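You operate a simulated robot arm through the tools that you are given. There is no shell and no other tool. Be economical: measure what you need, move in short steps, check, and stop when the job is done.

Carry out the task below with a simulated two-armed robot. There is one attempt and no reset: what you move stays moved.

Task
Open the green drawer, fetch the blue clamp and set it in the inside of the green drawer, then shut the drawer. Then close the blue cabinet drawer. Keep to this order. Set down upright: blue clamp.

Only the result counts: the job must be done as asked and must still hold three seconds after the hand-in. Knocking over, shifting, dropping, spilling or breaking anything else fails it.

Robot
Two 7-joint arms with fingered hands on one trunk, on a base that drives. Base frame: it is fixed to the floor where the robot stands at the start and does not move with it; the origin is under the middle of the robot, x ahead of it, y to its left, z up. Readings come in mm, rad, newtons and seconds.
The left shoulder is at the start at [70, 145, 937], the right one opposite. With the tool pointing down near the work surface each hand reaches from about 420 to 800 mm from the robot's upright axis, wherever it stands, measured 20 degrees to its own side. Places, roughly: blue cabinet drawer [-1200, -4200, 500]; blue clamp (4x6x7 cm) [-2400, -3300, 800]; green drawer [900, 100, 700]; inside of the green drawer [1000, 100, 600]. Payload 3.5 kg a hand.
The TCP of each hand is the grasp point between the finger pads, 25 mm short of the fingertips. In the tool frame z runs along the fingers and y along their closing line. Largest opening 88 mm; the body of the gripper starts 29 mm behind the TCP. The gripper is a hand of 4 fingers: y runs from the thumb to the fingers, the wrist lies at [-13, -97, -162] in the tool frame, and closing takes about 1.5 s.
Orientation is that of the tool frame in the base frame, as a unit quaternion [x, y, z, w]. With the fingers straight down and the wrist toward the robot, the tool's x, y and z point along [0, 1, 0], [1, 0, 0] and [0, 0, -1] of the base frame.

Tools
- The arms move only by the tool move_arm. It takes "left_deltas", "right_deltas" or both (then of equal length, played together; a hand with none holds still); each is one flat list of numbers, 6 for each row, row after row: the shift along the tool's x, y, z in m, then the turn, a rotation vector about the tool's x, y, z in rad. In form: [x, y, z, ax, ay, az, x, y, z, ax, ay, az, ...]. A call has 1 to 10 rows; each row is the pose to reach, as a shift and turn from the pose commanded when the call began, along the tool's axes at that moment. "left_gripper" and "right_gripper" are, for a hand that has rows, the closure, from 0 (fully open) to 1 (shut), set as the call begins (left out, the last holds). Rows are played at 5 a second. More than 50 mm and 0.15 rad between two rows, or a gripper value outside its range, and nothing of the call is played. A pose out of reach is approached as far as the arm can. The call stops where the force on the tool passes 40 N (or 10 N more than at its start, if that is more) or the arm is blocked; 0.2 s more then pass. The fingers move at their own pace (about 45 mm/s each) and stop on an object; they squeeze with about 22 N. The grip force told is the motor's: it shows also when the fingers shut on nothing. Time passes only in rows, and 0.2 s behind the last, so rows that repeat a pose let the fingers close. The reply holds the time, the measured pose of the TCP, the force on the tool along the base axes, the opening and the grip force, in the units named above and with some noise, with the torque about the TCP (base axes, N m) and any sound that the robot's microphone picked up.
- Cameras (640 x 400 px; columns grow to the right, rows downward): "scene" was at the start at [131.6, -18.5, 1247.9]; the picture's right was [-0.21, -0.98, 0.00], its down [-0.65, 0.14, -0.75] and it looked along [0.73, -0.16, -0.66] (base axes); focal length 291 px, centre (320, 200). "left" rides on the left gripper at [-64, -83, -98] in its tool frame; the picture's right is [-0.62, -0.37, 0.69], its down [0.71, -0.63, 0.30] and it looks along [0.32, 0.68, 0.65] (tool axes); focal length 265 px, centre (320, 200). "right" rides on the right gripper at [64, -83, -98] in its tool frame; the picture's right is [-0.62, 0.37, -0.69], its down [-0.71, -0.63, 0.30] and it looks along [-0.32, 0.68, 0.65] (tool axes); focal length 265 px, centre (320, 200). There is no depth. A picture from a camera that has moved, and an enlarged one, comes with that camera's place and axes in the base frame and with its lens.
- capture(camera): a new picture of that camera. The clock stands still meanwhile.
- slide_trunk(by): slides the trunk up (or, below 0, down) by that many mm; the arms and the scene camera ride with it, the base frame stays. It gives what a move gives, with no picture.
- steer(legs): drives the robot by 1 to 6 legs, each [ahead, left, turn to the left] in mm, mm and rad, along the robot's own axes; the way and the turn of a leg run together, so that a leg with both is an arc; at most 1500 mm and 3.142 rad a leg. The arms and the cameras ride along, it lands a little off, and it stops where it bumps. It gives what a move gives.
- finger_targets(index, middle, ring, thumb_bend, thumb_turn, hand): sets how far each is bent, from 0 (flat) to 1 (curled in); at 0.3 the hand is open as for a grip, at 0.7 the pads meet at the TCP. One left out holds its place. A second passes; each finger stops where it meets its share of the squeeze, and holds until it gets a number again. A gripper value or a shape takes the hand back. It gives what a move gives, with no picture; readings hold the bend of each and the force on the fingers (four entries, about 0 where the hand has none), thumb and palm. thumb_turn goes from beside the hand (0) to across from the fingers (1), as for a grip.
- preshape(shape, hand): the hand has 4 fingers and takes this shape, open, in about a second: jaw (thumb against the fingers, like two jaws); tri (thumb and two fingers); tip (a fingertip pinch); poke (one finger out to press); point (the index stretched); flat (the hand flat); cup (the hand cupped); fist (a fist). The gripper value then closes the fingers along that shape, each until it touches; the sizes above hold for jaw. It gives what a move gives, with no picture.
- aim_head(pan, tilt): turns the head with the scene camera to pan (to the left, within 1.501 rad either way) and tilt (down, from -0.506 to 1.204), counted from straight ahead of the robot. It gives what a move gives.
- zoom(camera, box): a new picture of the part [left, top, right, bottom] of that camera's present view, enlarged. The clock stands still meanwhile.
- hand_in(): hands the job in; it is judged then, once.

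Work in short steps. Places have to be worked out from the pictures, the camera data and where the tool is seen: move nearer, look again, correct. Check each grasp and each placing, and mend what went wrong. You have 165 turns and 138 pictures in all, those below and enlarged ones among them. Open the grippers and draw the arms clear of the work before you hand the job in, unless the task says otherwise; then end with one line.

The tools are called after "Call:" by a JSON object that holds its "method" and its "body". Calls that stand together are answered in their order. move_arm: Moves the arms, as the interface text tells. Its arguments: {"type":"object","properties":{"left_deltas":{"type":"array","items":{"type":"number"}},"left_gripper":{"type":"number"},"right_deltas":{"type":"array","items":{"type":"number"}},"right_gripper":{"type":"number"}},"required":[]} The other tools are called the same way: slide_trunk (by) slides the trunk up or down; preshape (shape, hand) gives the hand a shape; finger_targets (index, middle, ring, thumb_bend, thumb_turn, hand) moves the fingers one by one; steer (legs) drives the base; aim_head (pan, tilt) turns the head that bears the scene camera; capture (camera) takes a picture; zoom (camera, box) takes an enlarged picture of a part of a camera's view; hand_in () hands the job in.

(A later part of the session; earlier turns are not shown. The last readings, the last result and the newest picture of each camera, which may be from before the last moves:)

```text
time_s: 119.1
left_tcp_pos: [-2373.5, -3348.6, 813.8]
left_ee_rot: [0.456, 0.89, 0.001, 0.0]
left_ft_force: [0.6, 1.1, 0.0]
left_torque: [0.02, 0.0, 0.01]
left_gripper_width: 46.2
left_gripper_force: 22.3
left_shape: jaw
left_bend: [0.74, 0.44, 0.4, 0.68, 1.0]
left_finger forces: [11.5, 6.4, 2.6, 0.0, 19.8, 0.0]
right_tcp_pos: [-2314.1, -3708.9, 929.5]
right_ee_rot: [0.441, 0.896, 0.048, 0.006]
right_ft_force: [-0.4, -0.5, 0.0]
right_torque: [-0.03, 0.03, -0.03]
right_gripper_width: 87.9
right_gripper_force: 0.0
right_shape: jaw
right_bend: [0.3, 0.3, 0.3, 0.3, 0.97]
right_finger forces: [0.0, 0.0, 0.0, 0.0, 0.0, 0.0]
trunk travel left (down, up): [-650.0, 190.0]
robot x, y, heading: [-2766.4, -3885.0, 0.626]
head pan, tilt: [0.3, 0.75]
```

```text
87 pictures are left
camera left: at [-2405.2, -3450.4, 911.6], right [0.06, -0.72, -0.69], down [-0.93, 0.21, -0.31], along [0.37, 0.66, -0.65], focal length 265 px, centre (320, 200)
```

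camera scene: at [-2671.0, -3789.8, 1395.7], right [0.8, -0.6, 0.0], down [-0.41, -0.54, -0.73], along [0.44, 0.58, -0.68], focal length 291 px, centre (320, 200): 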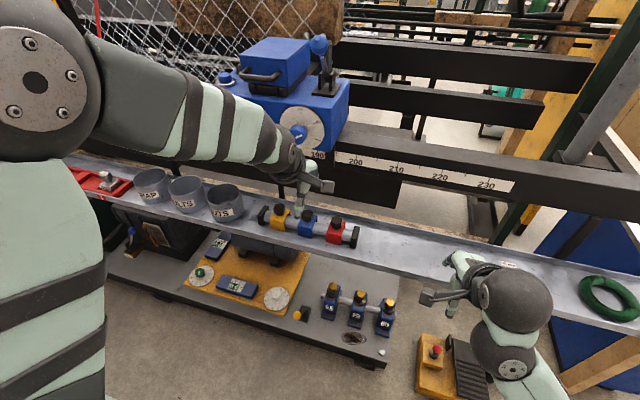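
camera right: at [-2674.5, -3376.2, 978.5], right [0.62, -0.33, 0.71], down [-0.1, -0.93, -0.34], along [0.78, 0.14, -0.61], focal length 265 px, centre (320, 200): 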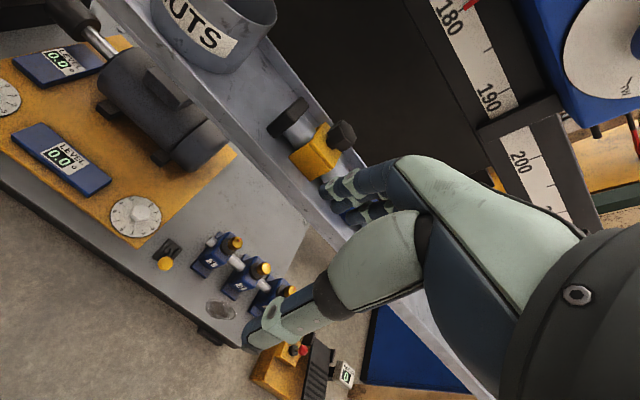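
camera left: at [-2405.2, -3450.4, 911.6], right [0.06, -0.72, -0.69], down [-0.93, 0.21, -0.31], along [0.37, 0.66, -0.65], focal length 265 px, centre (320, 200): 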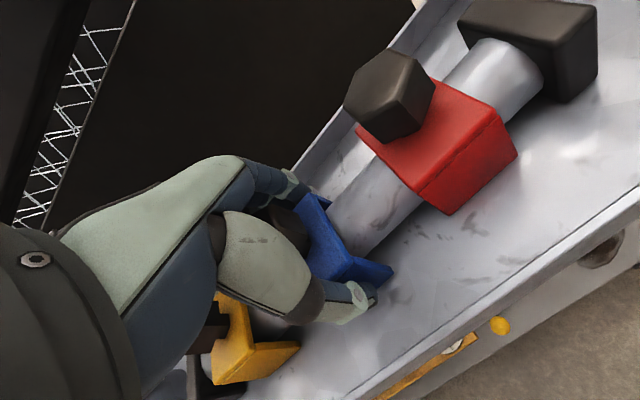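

The index finger curled further than the others (0.74), so it likely missed the block: the hand is still too far left. I open, shift 9 mm more to the right, and close again.

Call:
{"method": "move_arm", "body": {"left_deltas": [0, 0, 0, 0, 0, 0, 0, 0, 0, 0, 0, 0, 0, 0, 0, 0, 0, 0, 0, 0, 0, 0, 0, 0, 0, 0, 0, 0, 0, 0, -0.005, 0, 0, 0, 0, 0, -0.009, 0, 0, 0, 0, 0, -0.009, 0, 0, 0, 0, 0], "left_gripper": 0.1}}

Call:
{"method": "capture", "body": {"camera": "left"}}

Call:
{"method": "zoom", "body": {"camera": "scene", "box": [250, 160, 370, 260]}}

```text
time_s: 120.9
left_tcp_pos: [-2369.0, -3355.5, 813.5]
left_ee_rot: [0.455, 0.89, 0.001, 0.0]
left_ft_force: [-0.3, 0.2, -0.3]
left_torque: [0.04, 0.0, 0.01]
left_gripper_width: 78.9
left_gripper_force: 0.0
left_shape: jaw
left_bend: [0.3, 0.32, 0.3, 0.34, 0.98]
left_finger forces: [0.1, 0.0, 0.0, 0.0, 0.1, 0.1]
right_tcp_pos: [-2314.0, -3708.6, 929.8]
right_ee_rot: [0.441, 0.896, 0.048, 0.007]
right_ft_force: [-0.9, -0.6, 0.3]
right_torque: [-0.02, 0.0, 0.02]
right_gripper_width: 87.8
right_gripper_force: 0.1
right_shape: jaw
right_bend: [0.3, 0.3, 0.3, 0.3, 0.97]
right_finger forces: [0.0, 0.0, 0.0, 0.0, 0.0, 0.1]
trunk travel left (down, up): [-650.0, 190.0]
robot x, y, heading: [-2759.1, -3884.0, 0.625]
head pan, tilt: [0.3, 0.75]
```

```text
86 pictures are left
camera left: at [-2399.6, -3458.2, 911.2], right [0.06, -0.72, -0.69], down [-0.93, 0.21, -0.31], along [0.37, 0.66, -0.65], focal length 265 px, centre (320, 200)
```

left: 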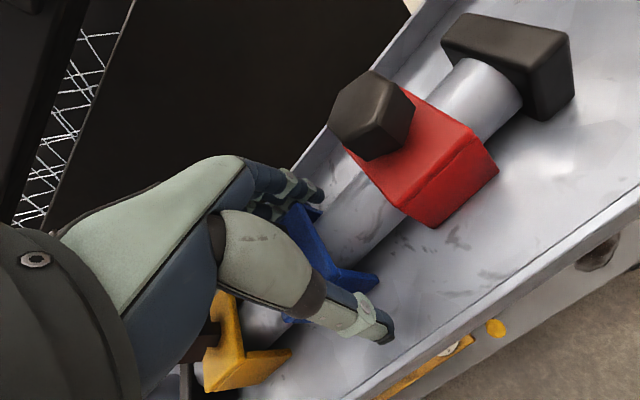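

```text
4.00 times, centred on (310, 210) of scene
camera zoom: at [-2671.1, -3789.7, 1395.7], right [0.8, -0.6, 0.0], down [-0.41, -0.54, -0.73], along [0.44, 0.58, -0.68], focal length 1163 px, centre (360, 160)
```

zoom: 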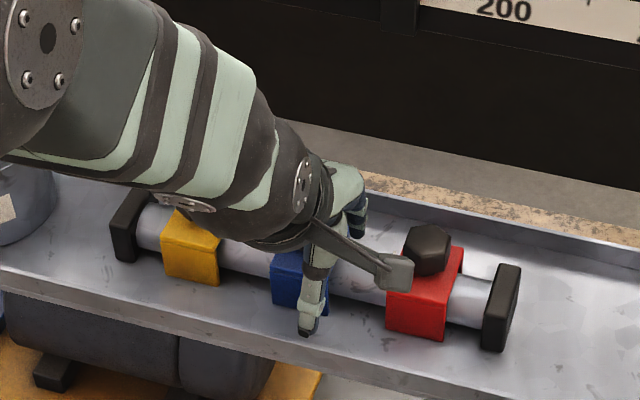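

Comparing readings, the knob's sideways position matches the first pose better: the index is the right-hand finger, so I had gone too far right. I move 16 mm left and close.

Call:
{"method": "move_arm", "body": {"left_deltas": [0.008, 0, 0, 0, 0, 0, 0.016, 0, 0, 0, 0, 0, 0.016, 0, 0, 0, 0, 0]}}

Call:
{"method": "move_arm", "body": {"left_deltas": [0, 0, 0, 0, 0, 0, 0, 0, 0, 0, 0, 0, 0, 0, 0, 0, 0, 0, 0, 0, 0, 0, 0, 0, 0, 0, 0, 0, 0, 0, 0, 0, 0, 0, 0, 0, 0, 0, 0, 0, 0, 0, 0, 0, 0, 0, 0, 0], "left_gripper": 1}}

Call:
{"method": "capture", "body": {"camera": "left"}}

Call:
{"method": "zoom", "body": {"camera": "scene", "box": [250, 160, 370, 260]}}

```text
time_s: 121.7
left_tcp_pos: [-2377.4, -3342.2, 814.5]
left_ee_rot: [0.455, 0.89, 0.001, 0.0]
left_ft_force: [-0.7, 0.3, 0.1]
left_torque: [-0.01, 0.02, 0.01]
left_gripper_width: 78.9
left_gripper_force: 0.1
left_shape: jaw
left_bend: [0.3, 0.32, 0.3, 0.34, 0.98]
left_finger forces: [0.1, 0.0, 0.0, 0.0, 0.0, 0.0]
right_tcp_pos: [-2313.6, -3709.9, 930.2]
right_ee_rot: [0.442, 0.896, 0.049, 0.007]
right_ft_force: [0.5, -0.1, -0.5]
right_torque: [-0.02, 0.02, 0.0]
right_gripper_width: 87.9
right_gripper_force: 0.1
right_shape: jaw
right_bend: [0.3, 0.3, 0.3, 0.3, 0.97]
right_finger forces: [0.1, 0.1, 0.0, 0.0, 0.0, 0.1]
trunk travel left (down, up): [-650.0, 190.0]
robot x, y, heading: [-2761.4, -3889.1, 0.622]
head pan, tilt: [0.3, 0.75]
```

```text
time_s: 123.5
left_tcp_pos: [-2376.9, -3342.7, 815.3]
left_ee_rot: [0.456, 0.89, 0.001, 0.0]
left_ft_force: [3.2, 1.7, 0.4]
left_torque: [0.03, -0.04, -0.05]
left_gripper_width: 46.3
left_gripper_force: 22.2
left_shape: jaw
left_bend: [0.74, 0.43, 0.46, 0.68, 1.0]
left_finger forces: [12.3, 6.9, 3.0, 0.0, 19.4, 0.1]
right_tcp_pos: [-2313.1, -3709.2, 931.4]
right_ee_rot: [0.441, 0.896, 0.048, 0.006]
right_ft_force: [0.0, -0.4, -0.2]
right_torque: [-0.06, 0.02, 0.01]
right_gripper_width: 87.9
right_gripper_force: 0.0
right_shape: jaw
right_bend: [0.3, 0.3, 0.3, 0.3, 0.97]
right_finger forces: [0.0, 0.0, 0.0, 0.0, 0.0, 0.1]
trunk travel left (down, up): [-650.0, 190.0]
robot x, y, heading: [-2759.9, -3882.4, 0.622]
head pan, tilt: [0.3, 0.75]
```

```text
84 pictures are left
camera left: at [-2407.8, -3444.9, 912.1], right [0.06, -0.72, -0.69], down [-0.93, 0.21, -0.31], along [0.37, 0.66, -0.65], focal length 265 px, centre (320, 200)
```

left: 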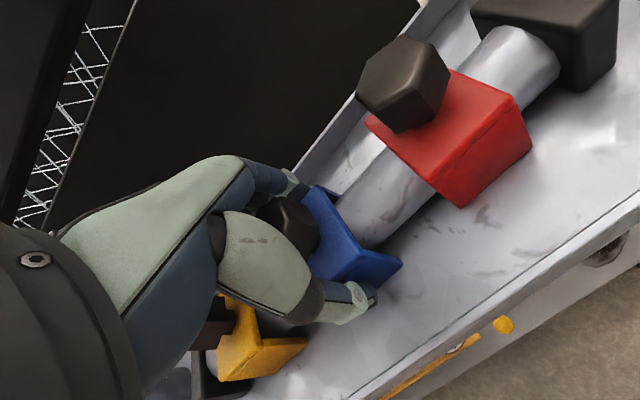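

```text
4.00 times, centred on (310, 210) of scene
camera zoom: at [-2670.5, -3789.3, 1395.6], right [0.8, -0.6, 0.0], down [-0.41, -0.54, -0.73], along [0.44, 0.58, -0.68], focal length 1163 px, centre (360, 160)
```

zoom: 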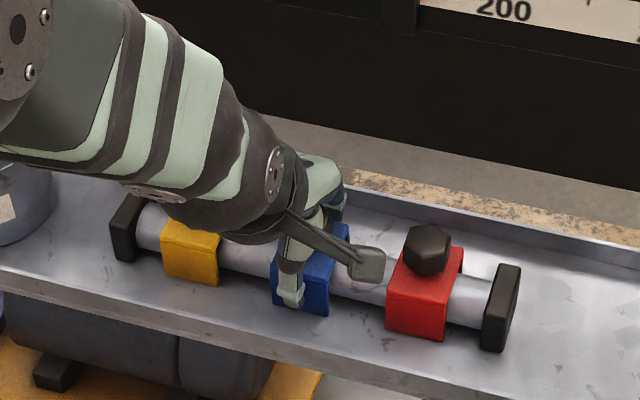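

The index again curls to 0.74. I look with the right hand's camera for a side view of the fingers.

Call:
{"method": "capture", "body": {"camera": "right"}}

```text
82 pictures are left
camera right: at [-2423.6, -3714.4, 1023.2], right [0.63, -0.32, 0.7], down [-0.05, -0.92, -0.38], along [0.77, 0.21, -0.6], focal length 265 px, centre (320, 200)
```

right: 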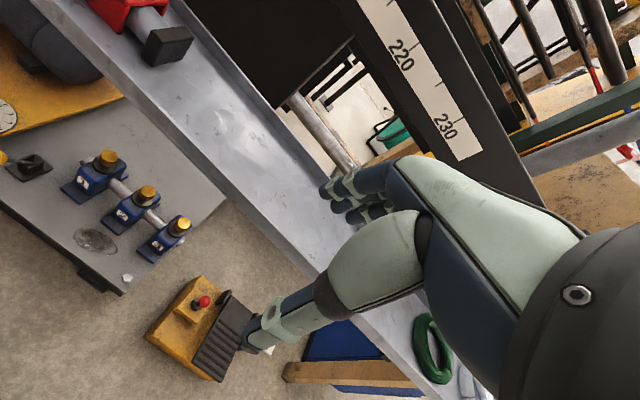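

I turn the right hand (its camera) left about the vertical to see the left fingers.

Call:
{"method": "move_arm", "body": {"right_deltas": [0, -0.02, -0.02, 0, 0, -0.15, 0, -0.03, -0.03, 0, 0, -0.3, 0, -0.03, -0.03, 0, 0, -0.45, 0, -0.03, -0.03, 0, 0, -0.6]}}

Call:
{"method": "capture", "body": {"camera": "right"}}

```text
time_s: 124.5
left_tcp_pos: [-2378.3, -3343.1, 815.0]
left_ee_rot: [0.455, 0.89, 0.001, 0.0]
left_ft_force: [1.8, 1.8, 1.4]
left_torque: [0.07, -0.06, -0.07]
left_gripper_width: 46.2
left_gripper_force: 22.4
left_shape: jaw
left_bend: [0.74, 0.43, 0.46, 0.68, 1.0]
left_finger forces: [12.2, 7.0, 3.2, 0.1, 19.8, 0.0]
right_tcp_pos: [-2467.4, -3673.9, 912.7]
right_ee_rot: [0.182, 0.982, 0.036, 0.048]
right_ft_force: [0.2, -0.2, -0.2]
right_torque: [0.02, 0.0, -0.04]
right_gripper_width: 87.9
right_gripper_force: 0.0
right_shape: jaw
right_bend: [0.3, 0.3, 0.3, 0.3, 0.97]
right_finger forces: [0.0, 0.0, 0.0, 0.0, 0.0, 0.0]
right hand out of reach, approached as far as the arm can: row 1, 2, 3, 4
trunk travel left (down, up): [-650.0, 190.0]
robot x, y, heading: [-2760.6, -3887.7, 0.623]
head pan, tilt: [0.3, 0.75]
```

```text
81 pictures are left
camera right: at [-2567.5, -3732.2, 999.3], right [0.63, 0.08, 0.77], down [0.47, -0.83, -0.3], along [0.61, 0.55, -0.56], focal length 265 px, centre (320, 200)
```

right: 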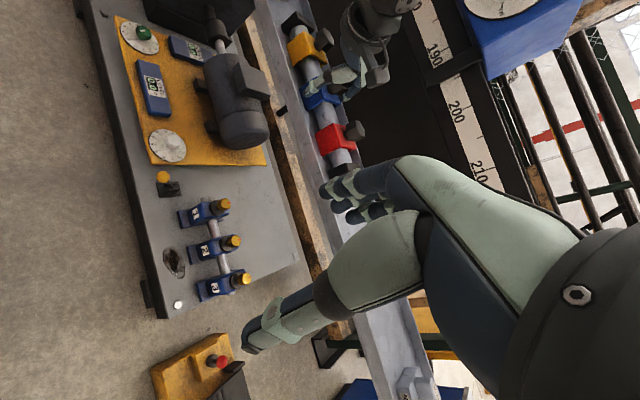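

Now the left hand is in view; I zoom in on it.

Call:
{"method": "zoom", "body": {"camera": "right", "box": [270, 20, 410, 190]}}

```text
2.35 times, centred on (340, 105) of right
camera zoom: at [-2567.5, -3732.2, 999.3], right [0.63, 0.08, 0.77], down [0.47, -0.83, -0.3], along [0.61, 0.55, -0.56], focal length 624 px, centre (273, 424)
```

zoom: 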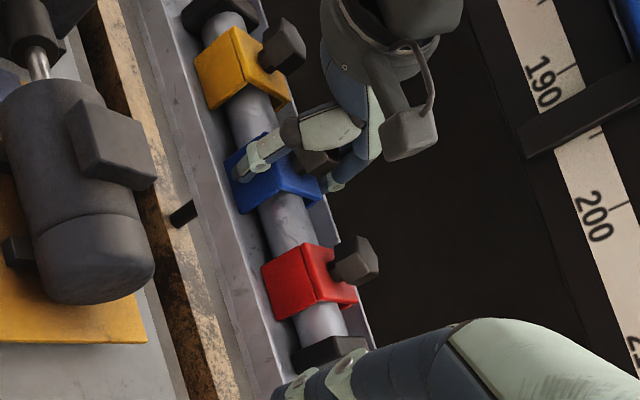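

From the side, thumb sits left of the block's middle and only the right finger bears on its back: the hand must indeed go right. I open, go 17 mm right and close.

Call:
{"method": "move_arm", "body": {"left_deltas": [0, 0, 0, 0, 0, 0, 0, 0, 0, 0, 0, 0, 0, 0, 0, 0, 0, 0, 0, 0, 0, 0, 0, 0, 0, 0, 0, 0, 0, 0, -0.008, 0, 0, 0, 0, 0, -0.017, 0, 0, 0, 0, 0, -0.017, 0, 0, 0, 0, 0], "left_gripper": 0.1}}

Call:
{"method": "zoom", "body": {"camera": "right", "box": [270, 20, 410, 190]}}

Call:
{"method": "move_arm", "body": {"left_deltas": [0, 0, 0, 0, 0, 0, 0, 0, 0, 0, 0, 0, 0, 0, 0, 0, 0, 0, 0, 0, 0, 0, 0, 0, 0, 0, 0, 0, 0, 0, 0, 0, 0, 0, 0, 0, 0, 0, 0, 0, 0, 0, 0, 0, 0, 0, 0, 0], "left_gripper": 1}}

Call:
{"method": "zoom", "body": {"camera": "right", "box": [270, 20, 410, 190]}}

```text
time_s: 126.3
left_tcp_pos: [-2368.1, -3355.5, 815.0]
left_ee_rot: [0.456, 0.89, 0.001, 0.001]
left_ft_force: [0.1, -0.7, -1.0]
left_torque: [-0.01, 0.0, 0.01]
left_gripper_width: 79.2
left_gripper_force: 0.0
left_shape: jaw
left_bend: [0.3, 0.32, 0.3, 0.34, 0.98]
left_finger forces: [0.0, 0.1, 0.0, 0.1, 0.0, 0.1]
right_tcp_pos: [-2469.8, -3674.2, 910.2]
right_ee_rot: [0.179, 0.982, 0.033, 0.044]
right_ft_force: [-0.1, 0.6, 0.1]
right_torque: [-0.01, 0.01, 0.01]
right_gripper_width: 87.7
right_gripper_force: 0.0
right_shape: jaw
right_bend: [0.3, 0.3, 0.3, 0.3, 0.97]
right_finger forces: [0.0, 0.0, 0.0, 0.0, 0.0, 0.0]
trunk travel left (down, up): [-650.0, 190.0]
robot x, y, heading: [-2759.4, -3884.0, 0.621]
head pan, tilt: [0.3, 0.75]
```

```text
2.35 times, centred on (340, 105) of right
camera zoom: at [-2569.6, -3732.6, 998.0], right [0.64, 0.09, 0.77], down [0.48, -0.83, -0.3], along [0.61, 0.55, -0.57], focal length 624 px, centre (273, 424)
```

zoom: 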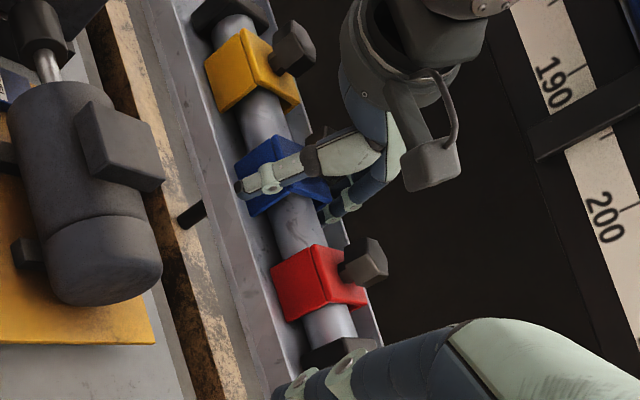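

```text
time_s: 128.1
left_tcp_pos: [-2368.5, -3354.8, 815.3]
left_ee_rot: [0.455, 0.89, 0.0, 0.0]
left_ft_force: [1.2, 1.5, -0.7]
left_torque: [-0.03, 0.01, -0.03]
left_gripper_width: 46.3
left_gripper_force: 22.1
left_shape: jaw
left_bend: [0.74, 0.43, 0.4, 0.68, 1.0]
left_finger forces: [11.4, 6.6, 2.7, 0.1, 19.7, 0.1]
right_tcp_pos: [-2471.7, -3674.9, 910.6]
right_ee_rot: [0.178, 0.983, 0.032, 0.044]
right_ft_force: [-0.5, -0.2, 0.2]
right_torque: [0.0, -0.01, 0.02]
right_gripper_width: 87.7
right_gripper_force: 0.0
right_shape: jaw
right_bend: [0.3, 0.3, 0.3, 0.3, 0.97]
right_finger forces: [0.0, 0.0, 0.0, 0.0, 0.1, 0.0]
trunk travel left (down, up): [-650.0, 190.0]
robot x, y, heading: [-2762.1, -3881.6, 0.626]
head pan, tilt: [0.3, 0.75]
```

```text
2.35 times, centred on (340, 105) of right
camera zoom: at [-2570.4, -3732.8, 997.1], right [0.64, 0.09, 0.76], down [0.48, -0.83, -0.3], along [0.6, 0.55, -0.57], focal length 624 px, centre (273, 424)
```

zoom: 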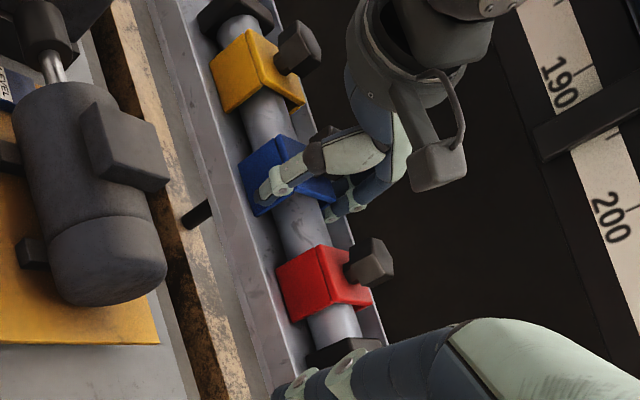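

Readings are the same in each position, with firm 20 N opposing forces, and now the thumb is centred on the block. I lift 20 mm slowly and check.

Call:
{"method": "move_arm", "body": {"left_deltas": [0, 0, -0.005, 0, 0, 0, 0, 0, -0.01, 0, 0, 0, 0, 0, -0.015, 0, 0, 0, 0, 0, -0.02, 0, 0, 0]}}

Call:
{"method": "zoom", "body": {"camera": "right", "box": [270, 20, 410, 190]}}

```text
time_s: 129.1
left_tcp_pos: [-2369.5, -3358.6, 833.6]
left_ee_rot: [0.455, 0.89, 0.0, 0.0]
left_ft_force: [1.5, 1.1, -1.5]
left_torque: [0.05, -0.12, -0.09]
left_gripper_width: 46.1
left_gripper_force: 22.3
left_shape: jaw
left_bend: [0.74, 0.43, 0.4, 0.68, 1.0]
left_finger forces: [12.1, 7.1, 3.0, 0.1, 19.6, 0.1]
right_tcp_pos: [-2473.3, -3674.6, 909.8]
right_ee_rot: [0.177, 0.983, 0.03, 0.043]
right_ft_force: [-1.3, -0.5, 0.3]
right_torque: [0.02, 0.0, -0.01]
right_gripper_width: 88.1
right_gripper_force: 0.1
right_shape: jaw
right_bend: [0.3, 0.3, 0.3, 0.3, 0.97]
right_finger forces: [0.0, 0.0, 0.0, 0.0, 0.1, 0.0]
trunk travel left (down, up): [-650.0, 190.0]
robot x, y, heading: [-2758.7, -3885.5, 0.623]
head pan, tilt: [0.3, 0.75]
```

```text
2.35 times, centred on (340, 105) of right
camera zoom: at [-2570.5, -3732.5, 996.8], right [0.64, 0.1, 0.76], down [0.48, -0.83, -0.3], along [0.6, 0.55, -0.58], focal length 624 px, centre (273, 424)
```

zoom: 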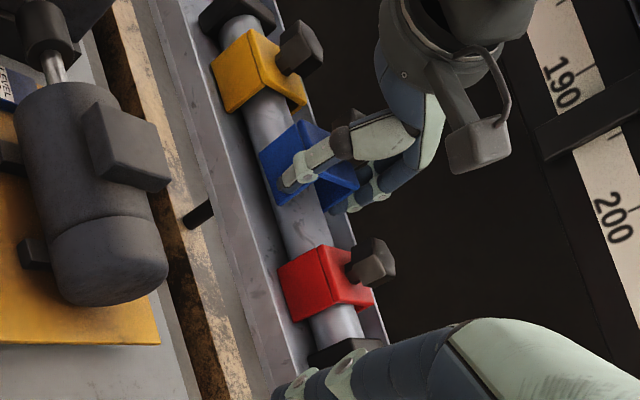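

The clamp comes off the pipe cleanly, the pipe stays put. I lift 45 mm more.

Call:
{"method": "move_arm", "body": {"left_deltas": [0, 0, -0.01, 0, 0, 0, 0, 0, -0.02, 0, 0, 0, 0, 0, -0.03, 0, 0, 0, 0, 0, -0.045, 0, 0, 0]}}

Call:
{"method": "zoom", "body": {"camera": "right", "box": [270, 20, 410, 190]}}

Call:
{"method": "zoom", "body": {"camera": "scene", "box": [220, 60, 400, 260]}}

```text
time_s: 130.1
left_tcp_pos: [-2367.0, -3357.4, 879.7]
left_ee_rot: [0.456, 0.89, 0.001, 0.001]
left_ft_force: [-0.1, 0.6, -1.9]
left_torque: [-0.02, -0.04, -0.02]
left_gripper_width: 45.9
left_gripper_force: 22.4
left_shape: jaw
left_bend: [0.74, 0.44, 0.41, 0.68, 1.0]
left_finger forces: [11.4, 6.2, 2.6, 0.0, 20.2, 0.0]
right_tcp_pos: [-2472.3, -3674.5, 909.8]
right_ee_rot: [0.178, 0.983, 0.03, 0.043]
right_ft_force: [-0.5, 0.2, 0.4]
right_torque: [0.01, 0.0, -0.02]
right_gripper_width: 88.1
right_gripper_force: 0.1
right_shape: jaw
right_bend: [0.3, 0.3, 0.3, 0.3, 0.97]
right_finger forces: [0.1, 0.1, 0.1, 0.1, 0.0, 0.0]
trunk travel left (down, up): [-650.0, 190.0]
robot x, y, heading: [-2759.5, -3885.0, 0.62]
head pan, tilt: [0.3, 0.75]
```

```text
2.35 times, centred on (340, 105) of right
camera zoom: at [-2571.1, -3733.2, 997.0], right [0.64, 0.1, 0.76], down [0.48, -0.83, -0.3], along [0.6, 0.55, -0.57], focal length 624 px, centre (273, 424)
```

zoom: 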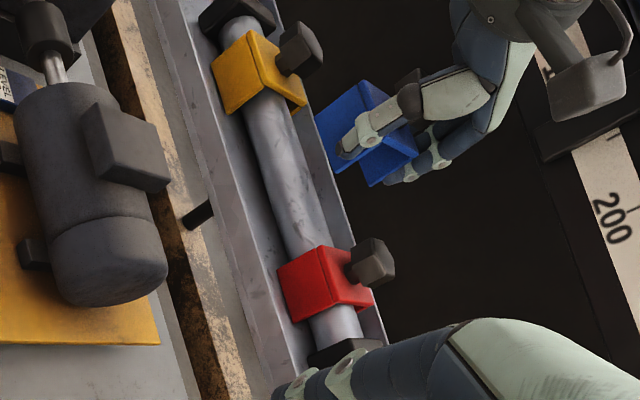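

```text
2.00 times, centred on (310, 160) of scene
camera zoom: at [-2671.2, -3790.0, 1395.7], right [0.8, -0.6, 0.0], down [-0.41, -0.54, -0.73], along [0.44, 0.58, -0.68], focal length 582 px, centre (340, 280)
```

zoom: 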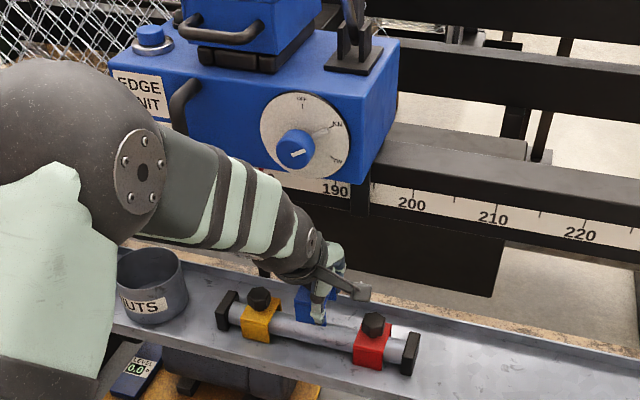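

The clamp is held. I draw it straight back 90 mm from under the unit, back the robot up, and turn right to face out of the aisle.

Call:
{"method": "move_arm", "body": {"left_deltas": [0, -0.03, 0, 0, 0, 0, 0, -0.06, 0, 0, 0, 0, 0, -0.09, 0, 0, 0, 0]}}

Call:
{"method": "steer", "body": {"legs": [[-130, 0, 0]]}}

Call:
{"method": "move_arm", "body": {"left_deltas": [0, 0, -0.03, 0, 0, 0, 0, 0, -0.06, 0, 0, 0]}}

Call:
{"method": "steer", "body": {"legs": [[0, 0, -1.57]]}}

Call:
{"method": "aim_head", "body": {"pan": 0.0, "tilt": 0.6}}

Call:
{"method": "capture", "body": {"camera": "scene"}}

```text
time_s: 130.9
left_tcp_pos: [-2441.2, -3410.2, 878.7]
left_ee_rot: [0.456, 0.89, 0.002, 0.001]
left_ft_force: [0.3, -0.5, -2.1]
left_torque: [0.01, -0.01, 0.0]
left_gripper_width: 46.2
left_gripper_force: 21.7
left_shape: jaw
left_bend: [0.74, 0.44, 0.41, 0.68, 1.0]
left_finger forces: [11.4, 6.1, 2.7, 0.0, 20.4, 0.1]
right_tcp_pos: [-2473.5, -3675.3, 910.3]
right_ee_rot: [0.177, 0.983, 0.032, 0.044]
right_ft_force: [-0.7, 0.0, 0.1]
right_torque: [0.03, -0.06, 0.0]
right_gripper_width: 87.9
right_gripper_force: 0.1
right_shape: jaw
right_bend: [0.3, 0.3, 0.3, 0.3, 0.97]
right_finger forces: [0.0, 0.1, 0.0, 0.1, 0.0, 0.1]
trunk travel left (down, up): [-650.0, 190.0]
robot x, y, heading: [-2762.1, -3885.9, 0.624]
head pan, tilt: [0.3, 0.75]
```

```text
time_s: 132.2
left_tcp_pos: [-2541.4, -3482.0, 878.6]
left_ee_rot: [0.455, 0.891, 0.0, 0.0]
left_ft_force: [0.7, 0.4, -1.3]
left_torque: [-0.02, -0.04, 0.01]
left_gripper_width: 45.9
left_gripper_force: 22.4
left_shape: jaw
left_bend: [0.74, 0.44, 0.41, 0.68, 1.0]
left_finger forces: [11.4, 6.3, 2.7, 0.1, 20.5, 0.0]
right_tcp_pos: [-2573.0, -3746.3, 909.6]
right_ee_rot: [0.178, 0.983, 0.031, 0.043]
right_ft_force: [0.6, 0.5, -0.7]
right_torque: [0.0, 0.01, 0.01]
right_gripper_width: 87.9
right_gripper_force: 0.3
right_shape: jaw
right_bend: [0.3, 0.3, 0.3, 0.3, 0.97]
right_finger forces: [0.0, 0.0, 0.0, 0.0, 0.0, 0.1]
trunk travel left (down, up): [-650.0, 190.0]
robot x, y, heading: [-2862.5, -3957.5, 0.626]
head pan, tilt: [0.3, 0.75]
```

```text
time_s: 132.8
left_tcp_pos: [-2542.1, -3480.8, 940.0]
left_ee_rot: [0.454, 0.891, 0.0, 0.0]
left_ft_force: [0.2, -0.1, -1.3]
left_torque: [-0.01, -0.01, -0.02]
left_gripper_width: 46.5
left_gripper_force: 21.8
left_shape: jaw
left_bend: [0.74, 0.44, 0.41, 0.68, 1.0]
left_finger forces: [11.4, 6.2, 2.6, 0.0, 20.3, 0.0]
right_tcp_pos: [-2572.0, -3748.3, 907.6]
right_ee_rot: [0.177, 0.983, 0.031, 0.046]
right_ft_force: [-0.6, -0.2, 0.4]
right_torque: [0.0, 0.01, 0.01]
right_gripper_width: 87.8
right_gripper_force: 0.0
right_shape: jaw
right_bend: [0.3, 0.3, 0.3, 0.3, 0.97]
right_finger forces: [0.0, 0.0, 0.0, 0.1, 0.0, 0.1]
trunk travel left (down, up): [-650.0, 190.0]
robot x, y, heading: [-2862.1, -3958.8, 0.623]
head pan, tilt: [0.3, 0.75]
```

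```text
time_s: 137.1
left_tcp_pos: [-2403.6, -4300.1, 939.3]
left_ee_rot: [0.959, 0.283, 0.0, 0.001]
left_ft_force: [0.7, 0.2, -1.8]
left_torque: [0.01, 0.02, -0.03]
left_gripper_width: 45.8
left_gripper_force: 22.2
left_shape: jaw
left_bend: [0.74, 0.44, 0.41, 0.68, 1.0]
left_finger forces: [11.2, 6.0, 2.5, 0.0, 19.8, 0.0]
right_tcp_pos: [-2666.9, -4255.4, 909.2]
right_ee_rot: [0.835, 0.548, -0.011, 0.052]
right_ft_force: [0.7, 1.0, 0.7]
right_torque: [0.02, 0.01, 0.05]
right_gripper_width: 88.0
right_gripper_force: 0.0
right_shape: jaw
right_bend: [0.3, 0.3, 0.3, 0.3, 0.97]
right_finger forces: [0.0, 0.0, 0.0, 0.0, 0.0, 0.1]
trunk travel left (down, up): [-650.0, 190.0]
robot x, y, heading: [-2860.8, -3958.0, -0.995]
head pan, tilt: [0.3, 0.75]
```

```text
time_s: 137.9
left_tcp_pos: [-2402.5, -4301.0, 939.1]
left_ee_rot: [0.959, 0.283, 0.0, 0.001]
left_ft_force: [-0.5, -0.3, -1.3]
left_torque: [-0.04, 0.04, -0.02]
left_gripper_width: 45.9
left_gripper_force: 22.1
left_shape: jaw
left_bend: [0.74, 0.44, 0.41, 0.68, 1.0]
left_finger forces: [11.2, 6.0, 2.6, 0.0, 19.8, 0.0]
right_tcp_pos: [-2666.3, -4256.1, 910.0]
right_ee_rot: [0.835, 0.548, -0.012, 0.053]
right_ft_force: [0.3, 0.1, 0.5]
right_torque: [0.0, -0.05, 0.0]
right_gripper_width: 87.7
right_gripper_force: 0.1
right_shape: jaw
right_bend: [0.3, 0.3, 0.3, 0.3, 0.97]
right_finger forces: [0.0, 0.0, 0.0, 0.0, 0.0, 0.1]
trunk travel left (down, up): [-650.0, 190.0]
robot x, y, heading: [-2864.1, -3956.2, -0.993]
head pan, tilt: [0.0, 0.6]
```

```text
74 pictures are left
camera scene: at [-2786.3, -4073.7, 1408.5], right [-0.84, -0.54, 0.0], down [-0.31, 0.48, -0.82], along [0.45, -0.69, -0.57], focal length 291 px, centre (320, 200)
```

scene: 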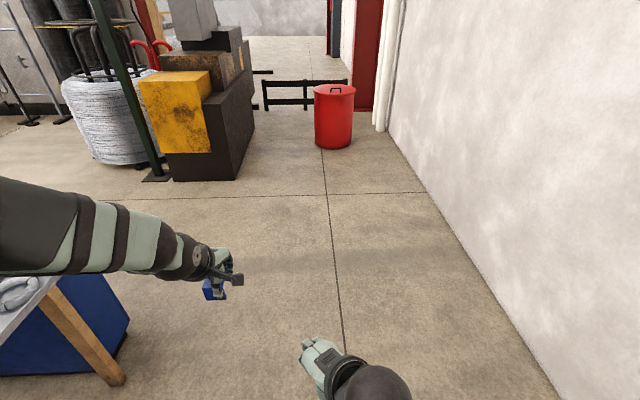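

Path is clear. I drive out of the aisle and turn to head back past the cabinet.

Call:
{"method": "steer", "body": {"legs": [[1500, 0, 0.03], [280, 0, 0], [0, 0, 1.45]]}}

Call:
{"method": "capture", "body": {"camera": "scene"}}

```text
time_s: 150.3
left_tcp_pos: [-1497.4, -4991.9, 938.4]
left_ee_rot: [0.518, 0.856, 0.001, 0.001]
left_ft_force: [-0.6, 0.5, -1.3]
left_torque: [-0.02, -0.01, 0.0]
left_gripper_width: 45.4
left_gripper_force: 22.0
left_shape: jaw
left_bend: [0.74, 0.44, 0.41, 0.68, 1.0]
left_finger forces: [11.0, 5.8, 2.6, 0.0, 19.6, 0.0]
right_tcp_pos: [-1566.0, -5250.5, 909.7]
right_ee_rot: [0.247, 0.968, 0.027, 0.047]
right_ft_force: [-0.3, -0.6, 1.4]
right_torque: [0.02, -0.01, 0.02]
right_gripper_width: 88.1
right_gripper_force: 0.0
right_shape: jaw
right_bend: [0.3, 0.3, 0.3, 0.3, 0.97]
right_finger forces: [0.0, 0.1, 0.0, 0.0, 0.0, 0.1]
trunk travel left (down, up): [-650.0, 190.0]
robot x, y, heading: [-1883.2, -5414.6, 0.481]
head pan, tilt: [0.0, 0.6]
```

```text
73 pictures are left
camera scene: at [-1759.5, -5353.0, 1408.5], right [0.46, -0.89, 0.0], down [-0.5, -0.26, -0.82], along [0.73, 0.38, -0.57], focal length 291 px, centre (320, 200)
```

scene: 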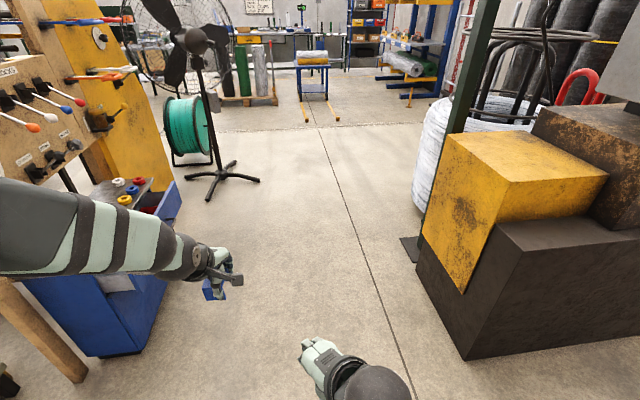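

Corridor centre is on my line. I continue past the cabinet and fan.

Call:
{"method": "steer", "body": {"legs": [[1000, 0, 0], [880, 0, 0], [0, 0, 0.08], [1300, 0, 0], [0, 0, 0.95]]}}

Call:
{"method": "capture", "body": {"camera": "scene"}}

```text
time_s: 168.6
left_tcp_pos: [626.2, -3262.8, 938.6]
left_ee_rot: [0.013, 1.0, 0.001, 0.0]
left_ft_force: [0.4, -0.2, -1.7]
left_torque: [0.02, 0.03, 0.02]
left_gripper_width: 45.0
left_gripper_force: 22.3
left_shape: jaw
left_bend: [0.74, 0.44, 0.41, 0.68, 1.0]
left_finger forces: [11.0, 5.8, 2.7, 0.0, 19.5, 0.0]
right_tcp_pos: [818.3, -3448.3, 908.9]
right_ee_rot: [-0.276, 0.96, 0.047, 0.026]
right_ft_force: [-0.3, 0.4, 0.7]
right_torque: [0.01, -0.03, -0.02]
right_gripper_width: 88.1
right_gripper_force: 0.0
right_shape: jaw
right_bend: [0.3, 0.3, 0.3, 0.3, 0.97]
right_finger forces: [0.0, 0.1, 0.1, 0.0, 0.0, 0.0]
trunk travel left (down, up): [-650.0, 190.0]
robot x, y, heading: [812.6, -3805.4, 1.54]
head pan, tilt: [0.0, 0.6]
```

```text
72 pictures are left
camera scene: at [812.6, -3667.3, 1408.5], right [1.0, -0.03, 0.0], down [-0.02, -0.56, -0.82], along [0.02, 0.82, -0.57], focal length 291 px, centre (320, 200)
```

scene: 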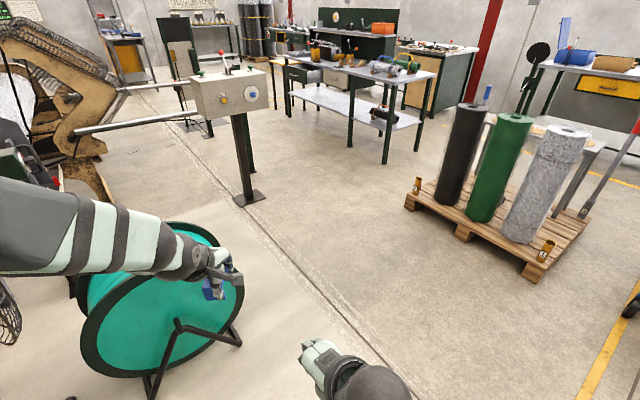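

The bench with the open drawer is visible ahead. I drive between the control box and pallet to the front of the bench.

Call:
{"method": "steer", "body": {"legs": [[0, 0, -0.056], [1500, 0, 0], [850, 0, 0], [0, 0, 0.705]]}}

Call:
{"method": "capture", "body": {"camera": "scene"}}

```text
time_s: 182.2
left_tcp_pos: [612.0, -1176.9, 939.0]
left_ee_rot: [-0.275, 0.961, 0.0, 0.0]
left_ft_force: [-1.4, -0.1, -1.1]
left_torque: [0.0, -0.02, 0.0]
left_gripper_width: 45.1
left_gripper_force: 22.6
left_shape: jaw
left_bend: [0.74, 0.44, 0.41, 0.68, 1.0]
left_finger forces: [11.0, 5.7, 2.7, 0.0, 19.4, 0.0]
right_tcp_pos: [875.8, -1224.3, 910.1]
right_ee_rot: [-0.541, 0.839, 0.053, 0.013]
right_ft_force: [-0.5, -0.5, -0.8]
right_torque: [-0.01, -0.02, 0.04]
right_gripper_width: 88.0
right_gripper_force: 0.1
right_shape: jaw
right_bend: [0.3, 0.3, 0.3, 0.3, 0.97]
right_finger forces: [0.0, 0.1, 0.1, 0.0, 0.0, 0.1]
trunk travel left (down, up): [-650.0, 190.0]
robot x, y, heading: [1065.1, -1524.0, 2.125]
head pan, tilt: [0.0, 0.6]
```

```text
71 pictures are left
camera scene: at [991.3, -1410.2, 1408.5], right [0.85, 0.53, 0.0], down [0.3, -0.48, -0.82], along [-0.44, 0.7, -0.57], focal length 291 px, centre (320, 200)
```

scene: 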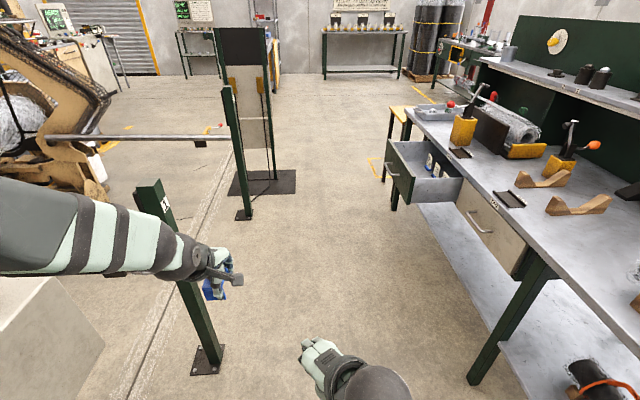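

Clear corridor; post base at N≈-514. I move up alongside the bench, shift toward it, and turn to face it.

Call:
{"method": "steer", "body": {"legs": [[600, -110, 0], [0, 0, -1.51], [-150, 0, 0]]}}

Call:
{"method": "aim_head", "body": {"pan": 0.5, "tilt": 0.7}}

Call:
{"method": "capture", "body": {"camera": "scene"}}

```text
time_s: 190.2
left_tcp_pos: [1024.1, -561.4, 938.8]
left_ee_rot: [0.44, 0.898, -0.001, 0.0]
left_ft_force: [-0.7, 0.5, -1.7]
left_torque: [-0.01, -0.01, -0.01]
left_gripper_width: 44.7
left_gripper_force: 21.9
left_shape: jaw
left_bend: [0.74, 0.44, 0.42, 0.69, 1.0]
left_finger forces: [10.9, 5.6, 2.7, 0.0, 19.5, 0.0]
right_tcp_pos: [1002.8, -827.4, 908.5]
right_ee_rot: [0.16, 0.986, 0.029, 0.044]
right_ft_force: [-0.9, 0.4, -0.8]
right_torque: [0.0, 0.01, 0.0]
right_gripper_width: 87.8
right_gripper_force: 0.0
right_shape: jaw
right_bend: [0.3, 0.3, 0.3, 0.3, 0.97]
right_finger forces: [0.0, 0.1, 0.0, 0.0, 0.0, 0.1]
trunk travel left (down, up): [-650.0, 190.0]
robot x, y, heading: [720.2, -1046.5, 0.661]
head pan, tilt: [0.0, 0.6]
```

```text
time_s: 191.1
left_tcp_pos: [1023.7, -560.8, 939.0]
left_ee_rot: [0.439, 0.898, 0.0, 0.0]
left_ft_force: [0.0, -1.0, -1.6]
left_torque: [-0.06, -0.01, 0.03]
left_gripper_width: 45.0
left_gripper_force: 21.8
left_shape: jaw
left_bend: [0.74, 0.44, 0.42, 0.69, 1.0]
left_finger forces: [11.0, 5.7, 2.7, 0.0, 19.4, 0.0]
right_tcp_pos: [1003.8, -827.6, 909.1]
right_ee_rot: [0.16, 0.986, 0.03, 0.044]
right_ft_force: [-0.3, -0.2, 0.4]
right_torque: [0.03, 0.01, 0.0]
right_gripper_width: 87.9
right_gripper_force: 0.0
right_shape: jaw
right_bend: [0.3, 0.3, 0.3, 0.3, 0.97]
right_finger forces: [0.0, 0.0, 0.1, 0.0, 0.0, 0.0]
trunk travel left (down, up): [-650.0, 190.0]
robot x, y, heading: [724.0, -1047.7, 0.657]
head pan, tilt: [0.499, 0.7]
```

```text
70 pictures are left
camera scene: at [794.6, -939.6, 1399.9], right [0.92, -0.4, 0.0], down [-0.26, -0.59, -0.76], along [0.31, 0.7, -0.64], focal length 291 px, centre (320, 200)
```

scene: 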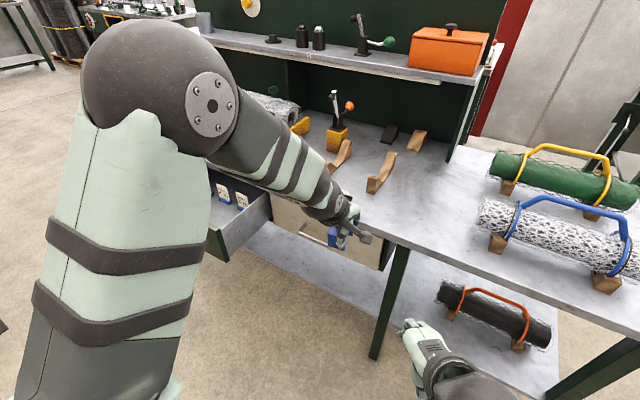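

I strafe left to bring the left hand over the open drawer.

Call:
{"method": "steer", "body": {"legs": [[0, 0, -0.045], [-30, 640, 0]]}}

Call:
{"method": "aim_head", "body": {"pan": 0.1, "tilt": 0.85}}

Call:
{"method": "capture", "body": {"camera": "scene"}}

Call:
{"method": "capture", "body": {"camera": "left"}}

```text
time_s: 195.1
left_tcp_pos: [666.1, -73.6, 939.1]
left_ee_rot: [0.47, 0.883, 0.0, 0.0]
left_ft_force: [-0.1, 0.1, -2.7]
left_torque: [-0.01, -0.02, 0.02]
left_gripper_width: 44.7
left_gripper_force: 22.6
left_shape: jaw
left_bend: [0.74, 0.44, 0.42, 0.69, 1.0]
left_finger forces: [11.0, 5.7, 2.6, 0.0, 19.4, 0.1]
right_tcp_pos: [628.8, -337.3, 909.3]
right_ee_rot: [0.193, 0.98, 0.029, 0.046]
right_ft_force: [0.0, -0.9, 0.1]
right_torque: [-0.04, -0.01, 0.04]
right_gripper_width: 87.9
right_gripper_force: 0.1
right_shape: jaw
right_bend: [0.3, 0.3, 0.3, 0.3, 0.97]
right_finger forces: [0.1, 0.0, 0.1, 0.0, 0.1, 0.1]
trunk travel left (down, up): [-650.0, 190.0]
robot x, y, heading: [332.5, -535.8, 0.593]
head pan, tilt: [0.499, 0.7]
```

```text
time_s: 196.0
left_tcp_pos: [667.5, -74.0, 938.8]
left_ee_rot: [0.469, 0.883, 0.0, 0.0]
left_ft_force: [-0.3, 0.4, -1.8]
left_torque: [-0.01, 0.0, 0.01]
left_gripper_width: 45.0
left_gripper_force: 21.7
left_shape: jaw
left_bend: [0.74, 0.44, 0.42, 0.69, 1.0]
left_finger forces: [11.0, 5.8, 2.6, 0.1, 19.4, 0.0]
right_tcp_pos: [628.4, -338.6, 908.0]
right_ee_rot: [0.194, 0.98, 0.029, 0.046]
right_ft_force: [0.0, 0.1, -0.3]
right_torque: [0.02, 0.0, 0.0]
right_gripper_width: 88.0
right_gripper_force: 0.0
right_shape: jaw
right_bend: [0.3, 0.3, 0.3, 0.3, 0.97]
right_finger forces: [0.0, 0.0, 0.1, 0.0, 0.0, 0.0]
trunk travel left (down, up): [-650.0, 190.0]
robot x, y, heading: [332.3, -532.6, 0.594]
head pan, tilt: [0.099, 0.85]
```

```text
69 pictures are left
camera scene: at [433.7, -461.1, 1387.6], right [0.64, -0.77, 0.0], down [-0.58, -0.48, -0.66], along [0.51, 0.42, -0.75], focal length 291 px, centre (320, 200)
```

scene: 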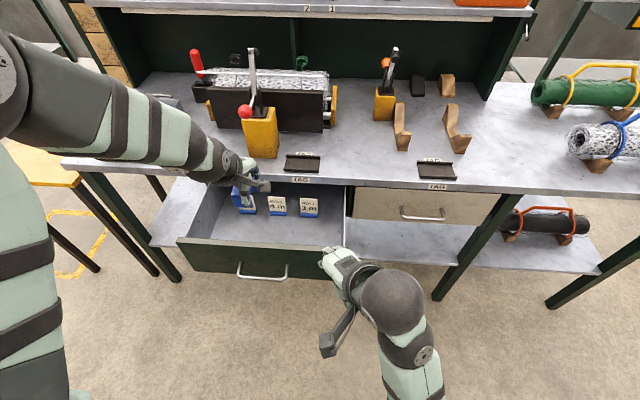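

```text
68 pictures are left
camera left: at [633.3, -174.8, 1036.5], right [0.04, -0.72, -0.69], down [-0.92, 0.24, -0.3], along [0.39, 0.65, -0.65], focal length 265 px, centre (320, 200)
```

left: 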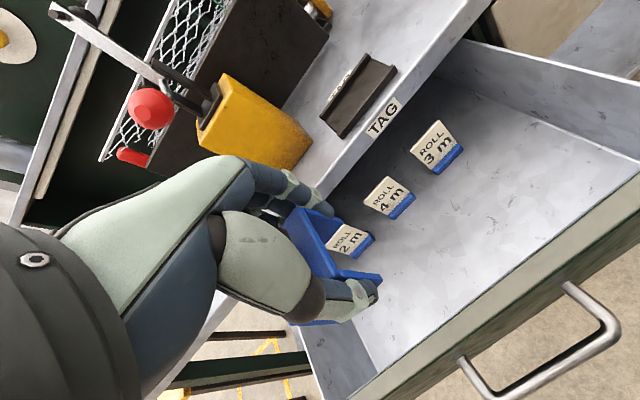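

The drawer front's top is near z≈778 and its floor near z≈615, so with the wrist toward the robot the wrist would foul the front panel. I turn the hand 1.5 rad about the vertical so the wrist lies to the left, over the drawer's inside.

Call:
{"method": "move_arm", "body": {"left_deltas": [0, 0.005, 0, 0, 0, 0.15, 0, 0.01, 0, 0, 0, 0.3, 0, 0.015, 0, 0, 0, 0.45, 0, 0.02, 0, 0, 0, 0.6, 0, 0.025, 0, 0, 0, 0.75, 0, 0.03, 0, 0, 0, 0.9, 0, 0.035, 0, 0, 0, 1.05, 0, 0.04, 0, 0, 0, 1.2, 0, 0.045, 0, 0, 0, 1.35, 0, 0.05, 0, 0, 0, 1.5]}}

Call:
{"method": "capture", "body": {"camera": "scene"}}

Call:
{"method": "capture", "body": {"camera": "left"}}

```text
time_s: 198.2
left_tcp_pos: [708.7, -45.4, 937.4]
left_ee_rot: [0.945, 0.326, 0.0, 0.0]
left_ft_force: [-0.1, 0.3, -1.4]
left_torque: [-0.05, 0.0, 0.04]
left_gripper_width: 44.6
left_gripper_force: 21.2
left_shape: jaw
left_bend: [0.74, 0.44, 0.42, 0.69, 1.0]
left_finger forces: [10.8, 5.5, 2.8, 0.0, 19.4, 0.1]
right_tcp_pos: [628.1, -337.2, 909.0]
right_ee_rot: [0.194, 0.98, 0.028, 0.046]
right_ft_force: [0.3, 0.2, 0.4]
right_torque: [0.02, 0.02, 0.01]
right_gripper_width: 87.9
right_gripper_force: 0.0
right_shape: jaw
right_bend: [0.3, 0.3, 0.3, 0.3, 0.97]
right_finger forces: [0.1, 0.0, 0.0, 0.0, 0.0, 0.0]
trunk travel left (down, up): [-650.0, 190.0]
robot x, y, heading: [335.1, -540.2, 0.595]
head pan, tilt: [0.099, 0.85]
```

```text
67 pictures are left
camera scene: at [434.5, -459.9, 1387.5], right [0.64, -0.77, 0.0], down [-0.58, -0.48, -0.66], along [0.51, 0.42, -0.75], focal length 291 px, centre (320, 200)
```

scene: 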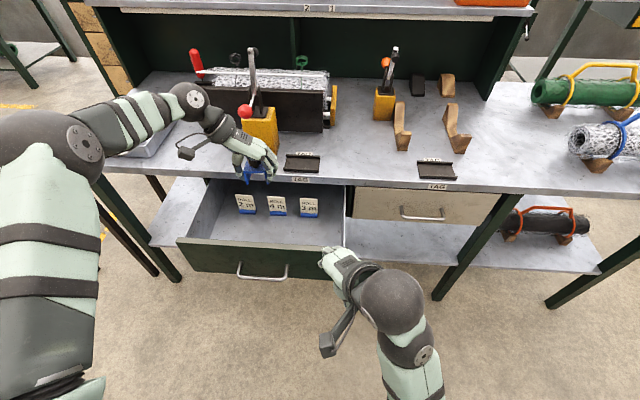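

```text
66 pictures are left
camera left: at [605.9, -18.9, 1035.1], right [-0.72, -0.09, -0.69], down [0.18, 0.94, -0.3], along [0.68, -0.34, -0.65], focal length 265 px, centre (320, 200)
```

left: 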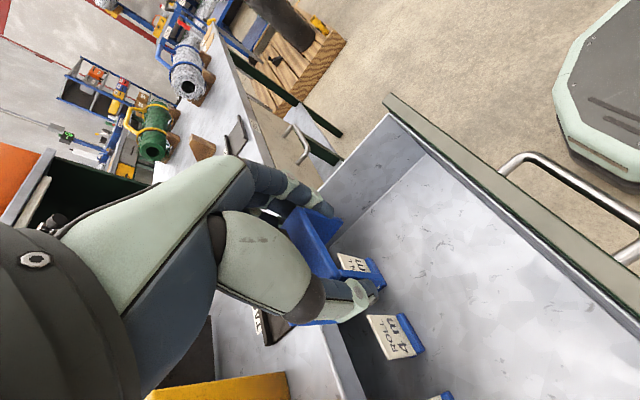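

The wrist is now to the left. I raise the trunk 100 mm so the forearm comes in steeply, then lower the hand toward the drawer with a 25 mm forward shift, stopping at z≈730 to look.

Call:
{"method": "slide_trunk", "body": {"by": 100}}

Call:
{"method": "move_arm", "body": {"left_deltas": [0.005, 0, 0.04, 0, 0, 0, 0.01, 0, 0.08, 0, 0, 0, 0.015, 0, 0.12, 0, 0, 0, 0.02, 0, 0.16, 0, 0, 0, 0.025, 0, 0.2, 0, 0, 0, 0.025, 0, 0.24, 0, 0, 0, 0.025, 0, 0.275, 0, 0, 0, 0.025, 0, 0.307, 0, 0, 0]}}

Call:
{"method": "capture", "body": {"camera": "scene"}}

Call:
{"method": "capture", "body": {"camera": "left"}}

```text
time_s: 199.5
left_tcp_pos: [708.0, -45.0, 1036.9]
left_ee_rot: [0.946, 0.326, 0.0, 0.001]
left_ft_force: [0.2, 1.1, -1.3]
left_torque: [-0.01, 0.04, -0.01]
left_gripper_width: 44.7
left_gripper_force: 22.1
left_shape: jaw
left_bend: [0.74, 0.44, 0.42, 0.69, 1.0]
left_finger forces: [10.9, 5.6, 2.7, 0.0, 19.3, 0.1]
right_tcp_pos: [628.4, -337.9, 1009.2]
right_ee_rot: [0.193, 0.98, 0.028, 0.046]
right_ft_force: [0.5, -0.4, -0.4]
right_torque: [-0.01, 0.04, 0.01]
right_gripper_width: 88.0
right_gripper_force: 0.1
right_shape: jaw
right_bend: [0.3, 0.3, 0.3, 0.3, 0.97]
right_finger forces: [0.0, 0.1, 0.0, 0.1, 0.0, 0.1]
trunk travel left (down, up): [-750.0, 90.0]
robot x, y, heading: [337.7, -537.8, 0.591]
head pan, tilt: [0.099, 0.85]
```

```text
time_s: 201.3
left_tcp_pos: [705.8, -39.2, 765.5]
left_ee_rot: [0.945, 0.326, 0.0, 0.0]
left_ft_force: [0.4, -0.1, -1.4]
left_torque: [-0.04, 0.04, -0.04]
left_gripper_width: 43.1
left_gripper_force: 21.3
left_shape: jaw
left_bend: [0.74, 0.44, 0.42, 0.7, 0.99]
left_finger forces: [11.4, 6.5, 2.8, 0.1, 18.8, 0.1]
left hand out of reach, approached as far as the arm can: row 6, 7, 8
right_tcp_pos: [628.8, -338.5, 1008.5]
right_ee_rot: [0.194, 0.98, 0.029, 0.045]
right_ft_force: [0.9, -0.5, -0.2]
right_torque: [-0.01, -0.04, -0.02]
right_gripper_width: 87.9
right_gripper_force: 0.0
right_shape: jaw
right_bend: [0.3, 0.3, 0.3, 0.3, 0.97]
right_finger forces: [0.0, 0.1, 0.1, 0.0, 0.0, 0.0]
trunk travel left (down, up): [-750.0, 90.0]
robot x, y, heading: [330.4, -540.7, 0.592]
head pan, tilt: [0.099, 0.85]
```

```text
65 pictures are left
camera scene: at [434.5, -461.6, 1487.6], right [0.64, -0.77, 0.0], down [-0.58, -0.48, -0.66], along [0.51, 0.42, -0.75], focal length 291 px, centre (320, 200)
```

scene: 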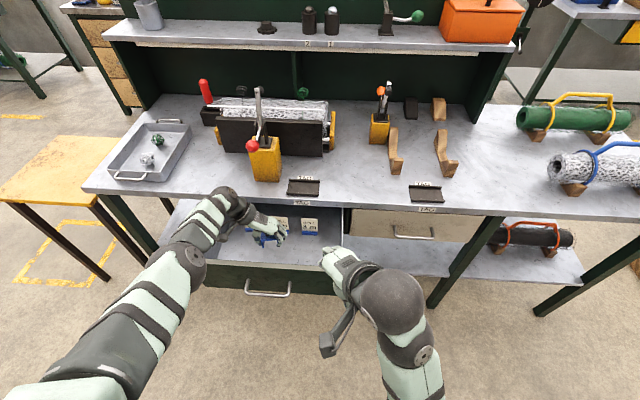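

```text
64 pictures are left
camera left: at [603.8, -16.0, 862.8], right [-0.71, -0.09, -0.69], down [0.17, 0.94, -0.3], along [0.68, -0.34, -0.65], focal length 265 px, centre (320, 200)
```

left: 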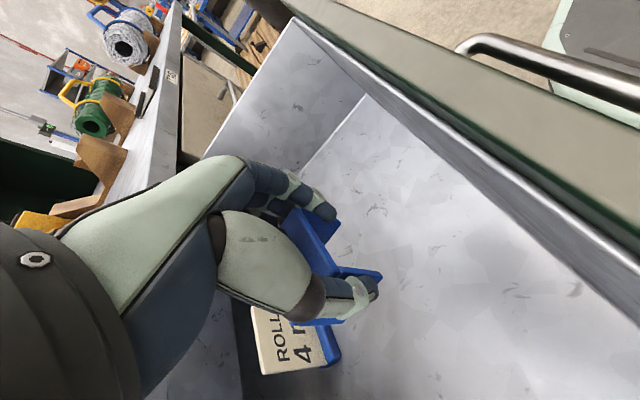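

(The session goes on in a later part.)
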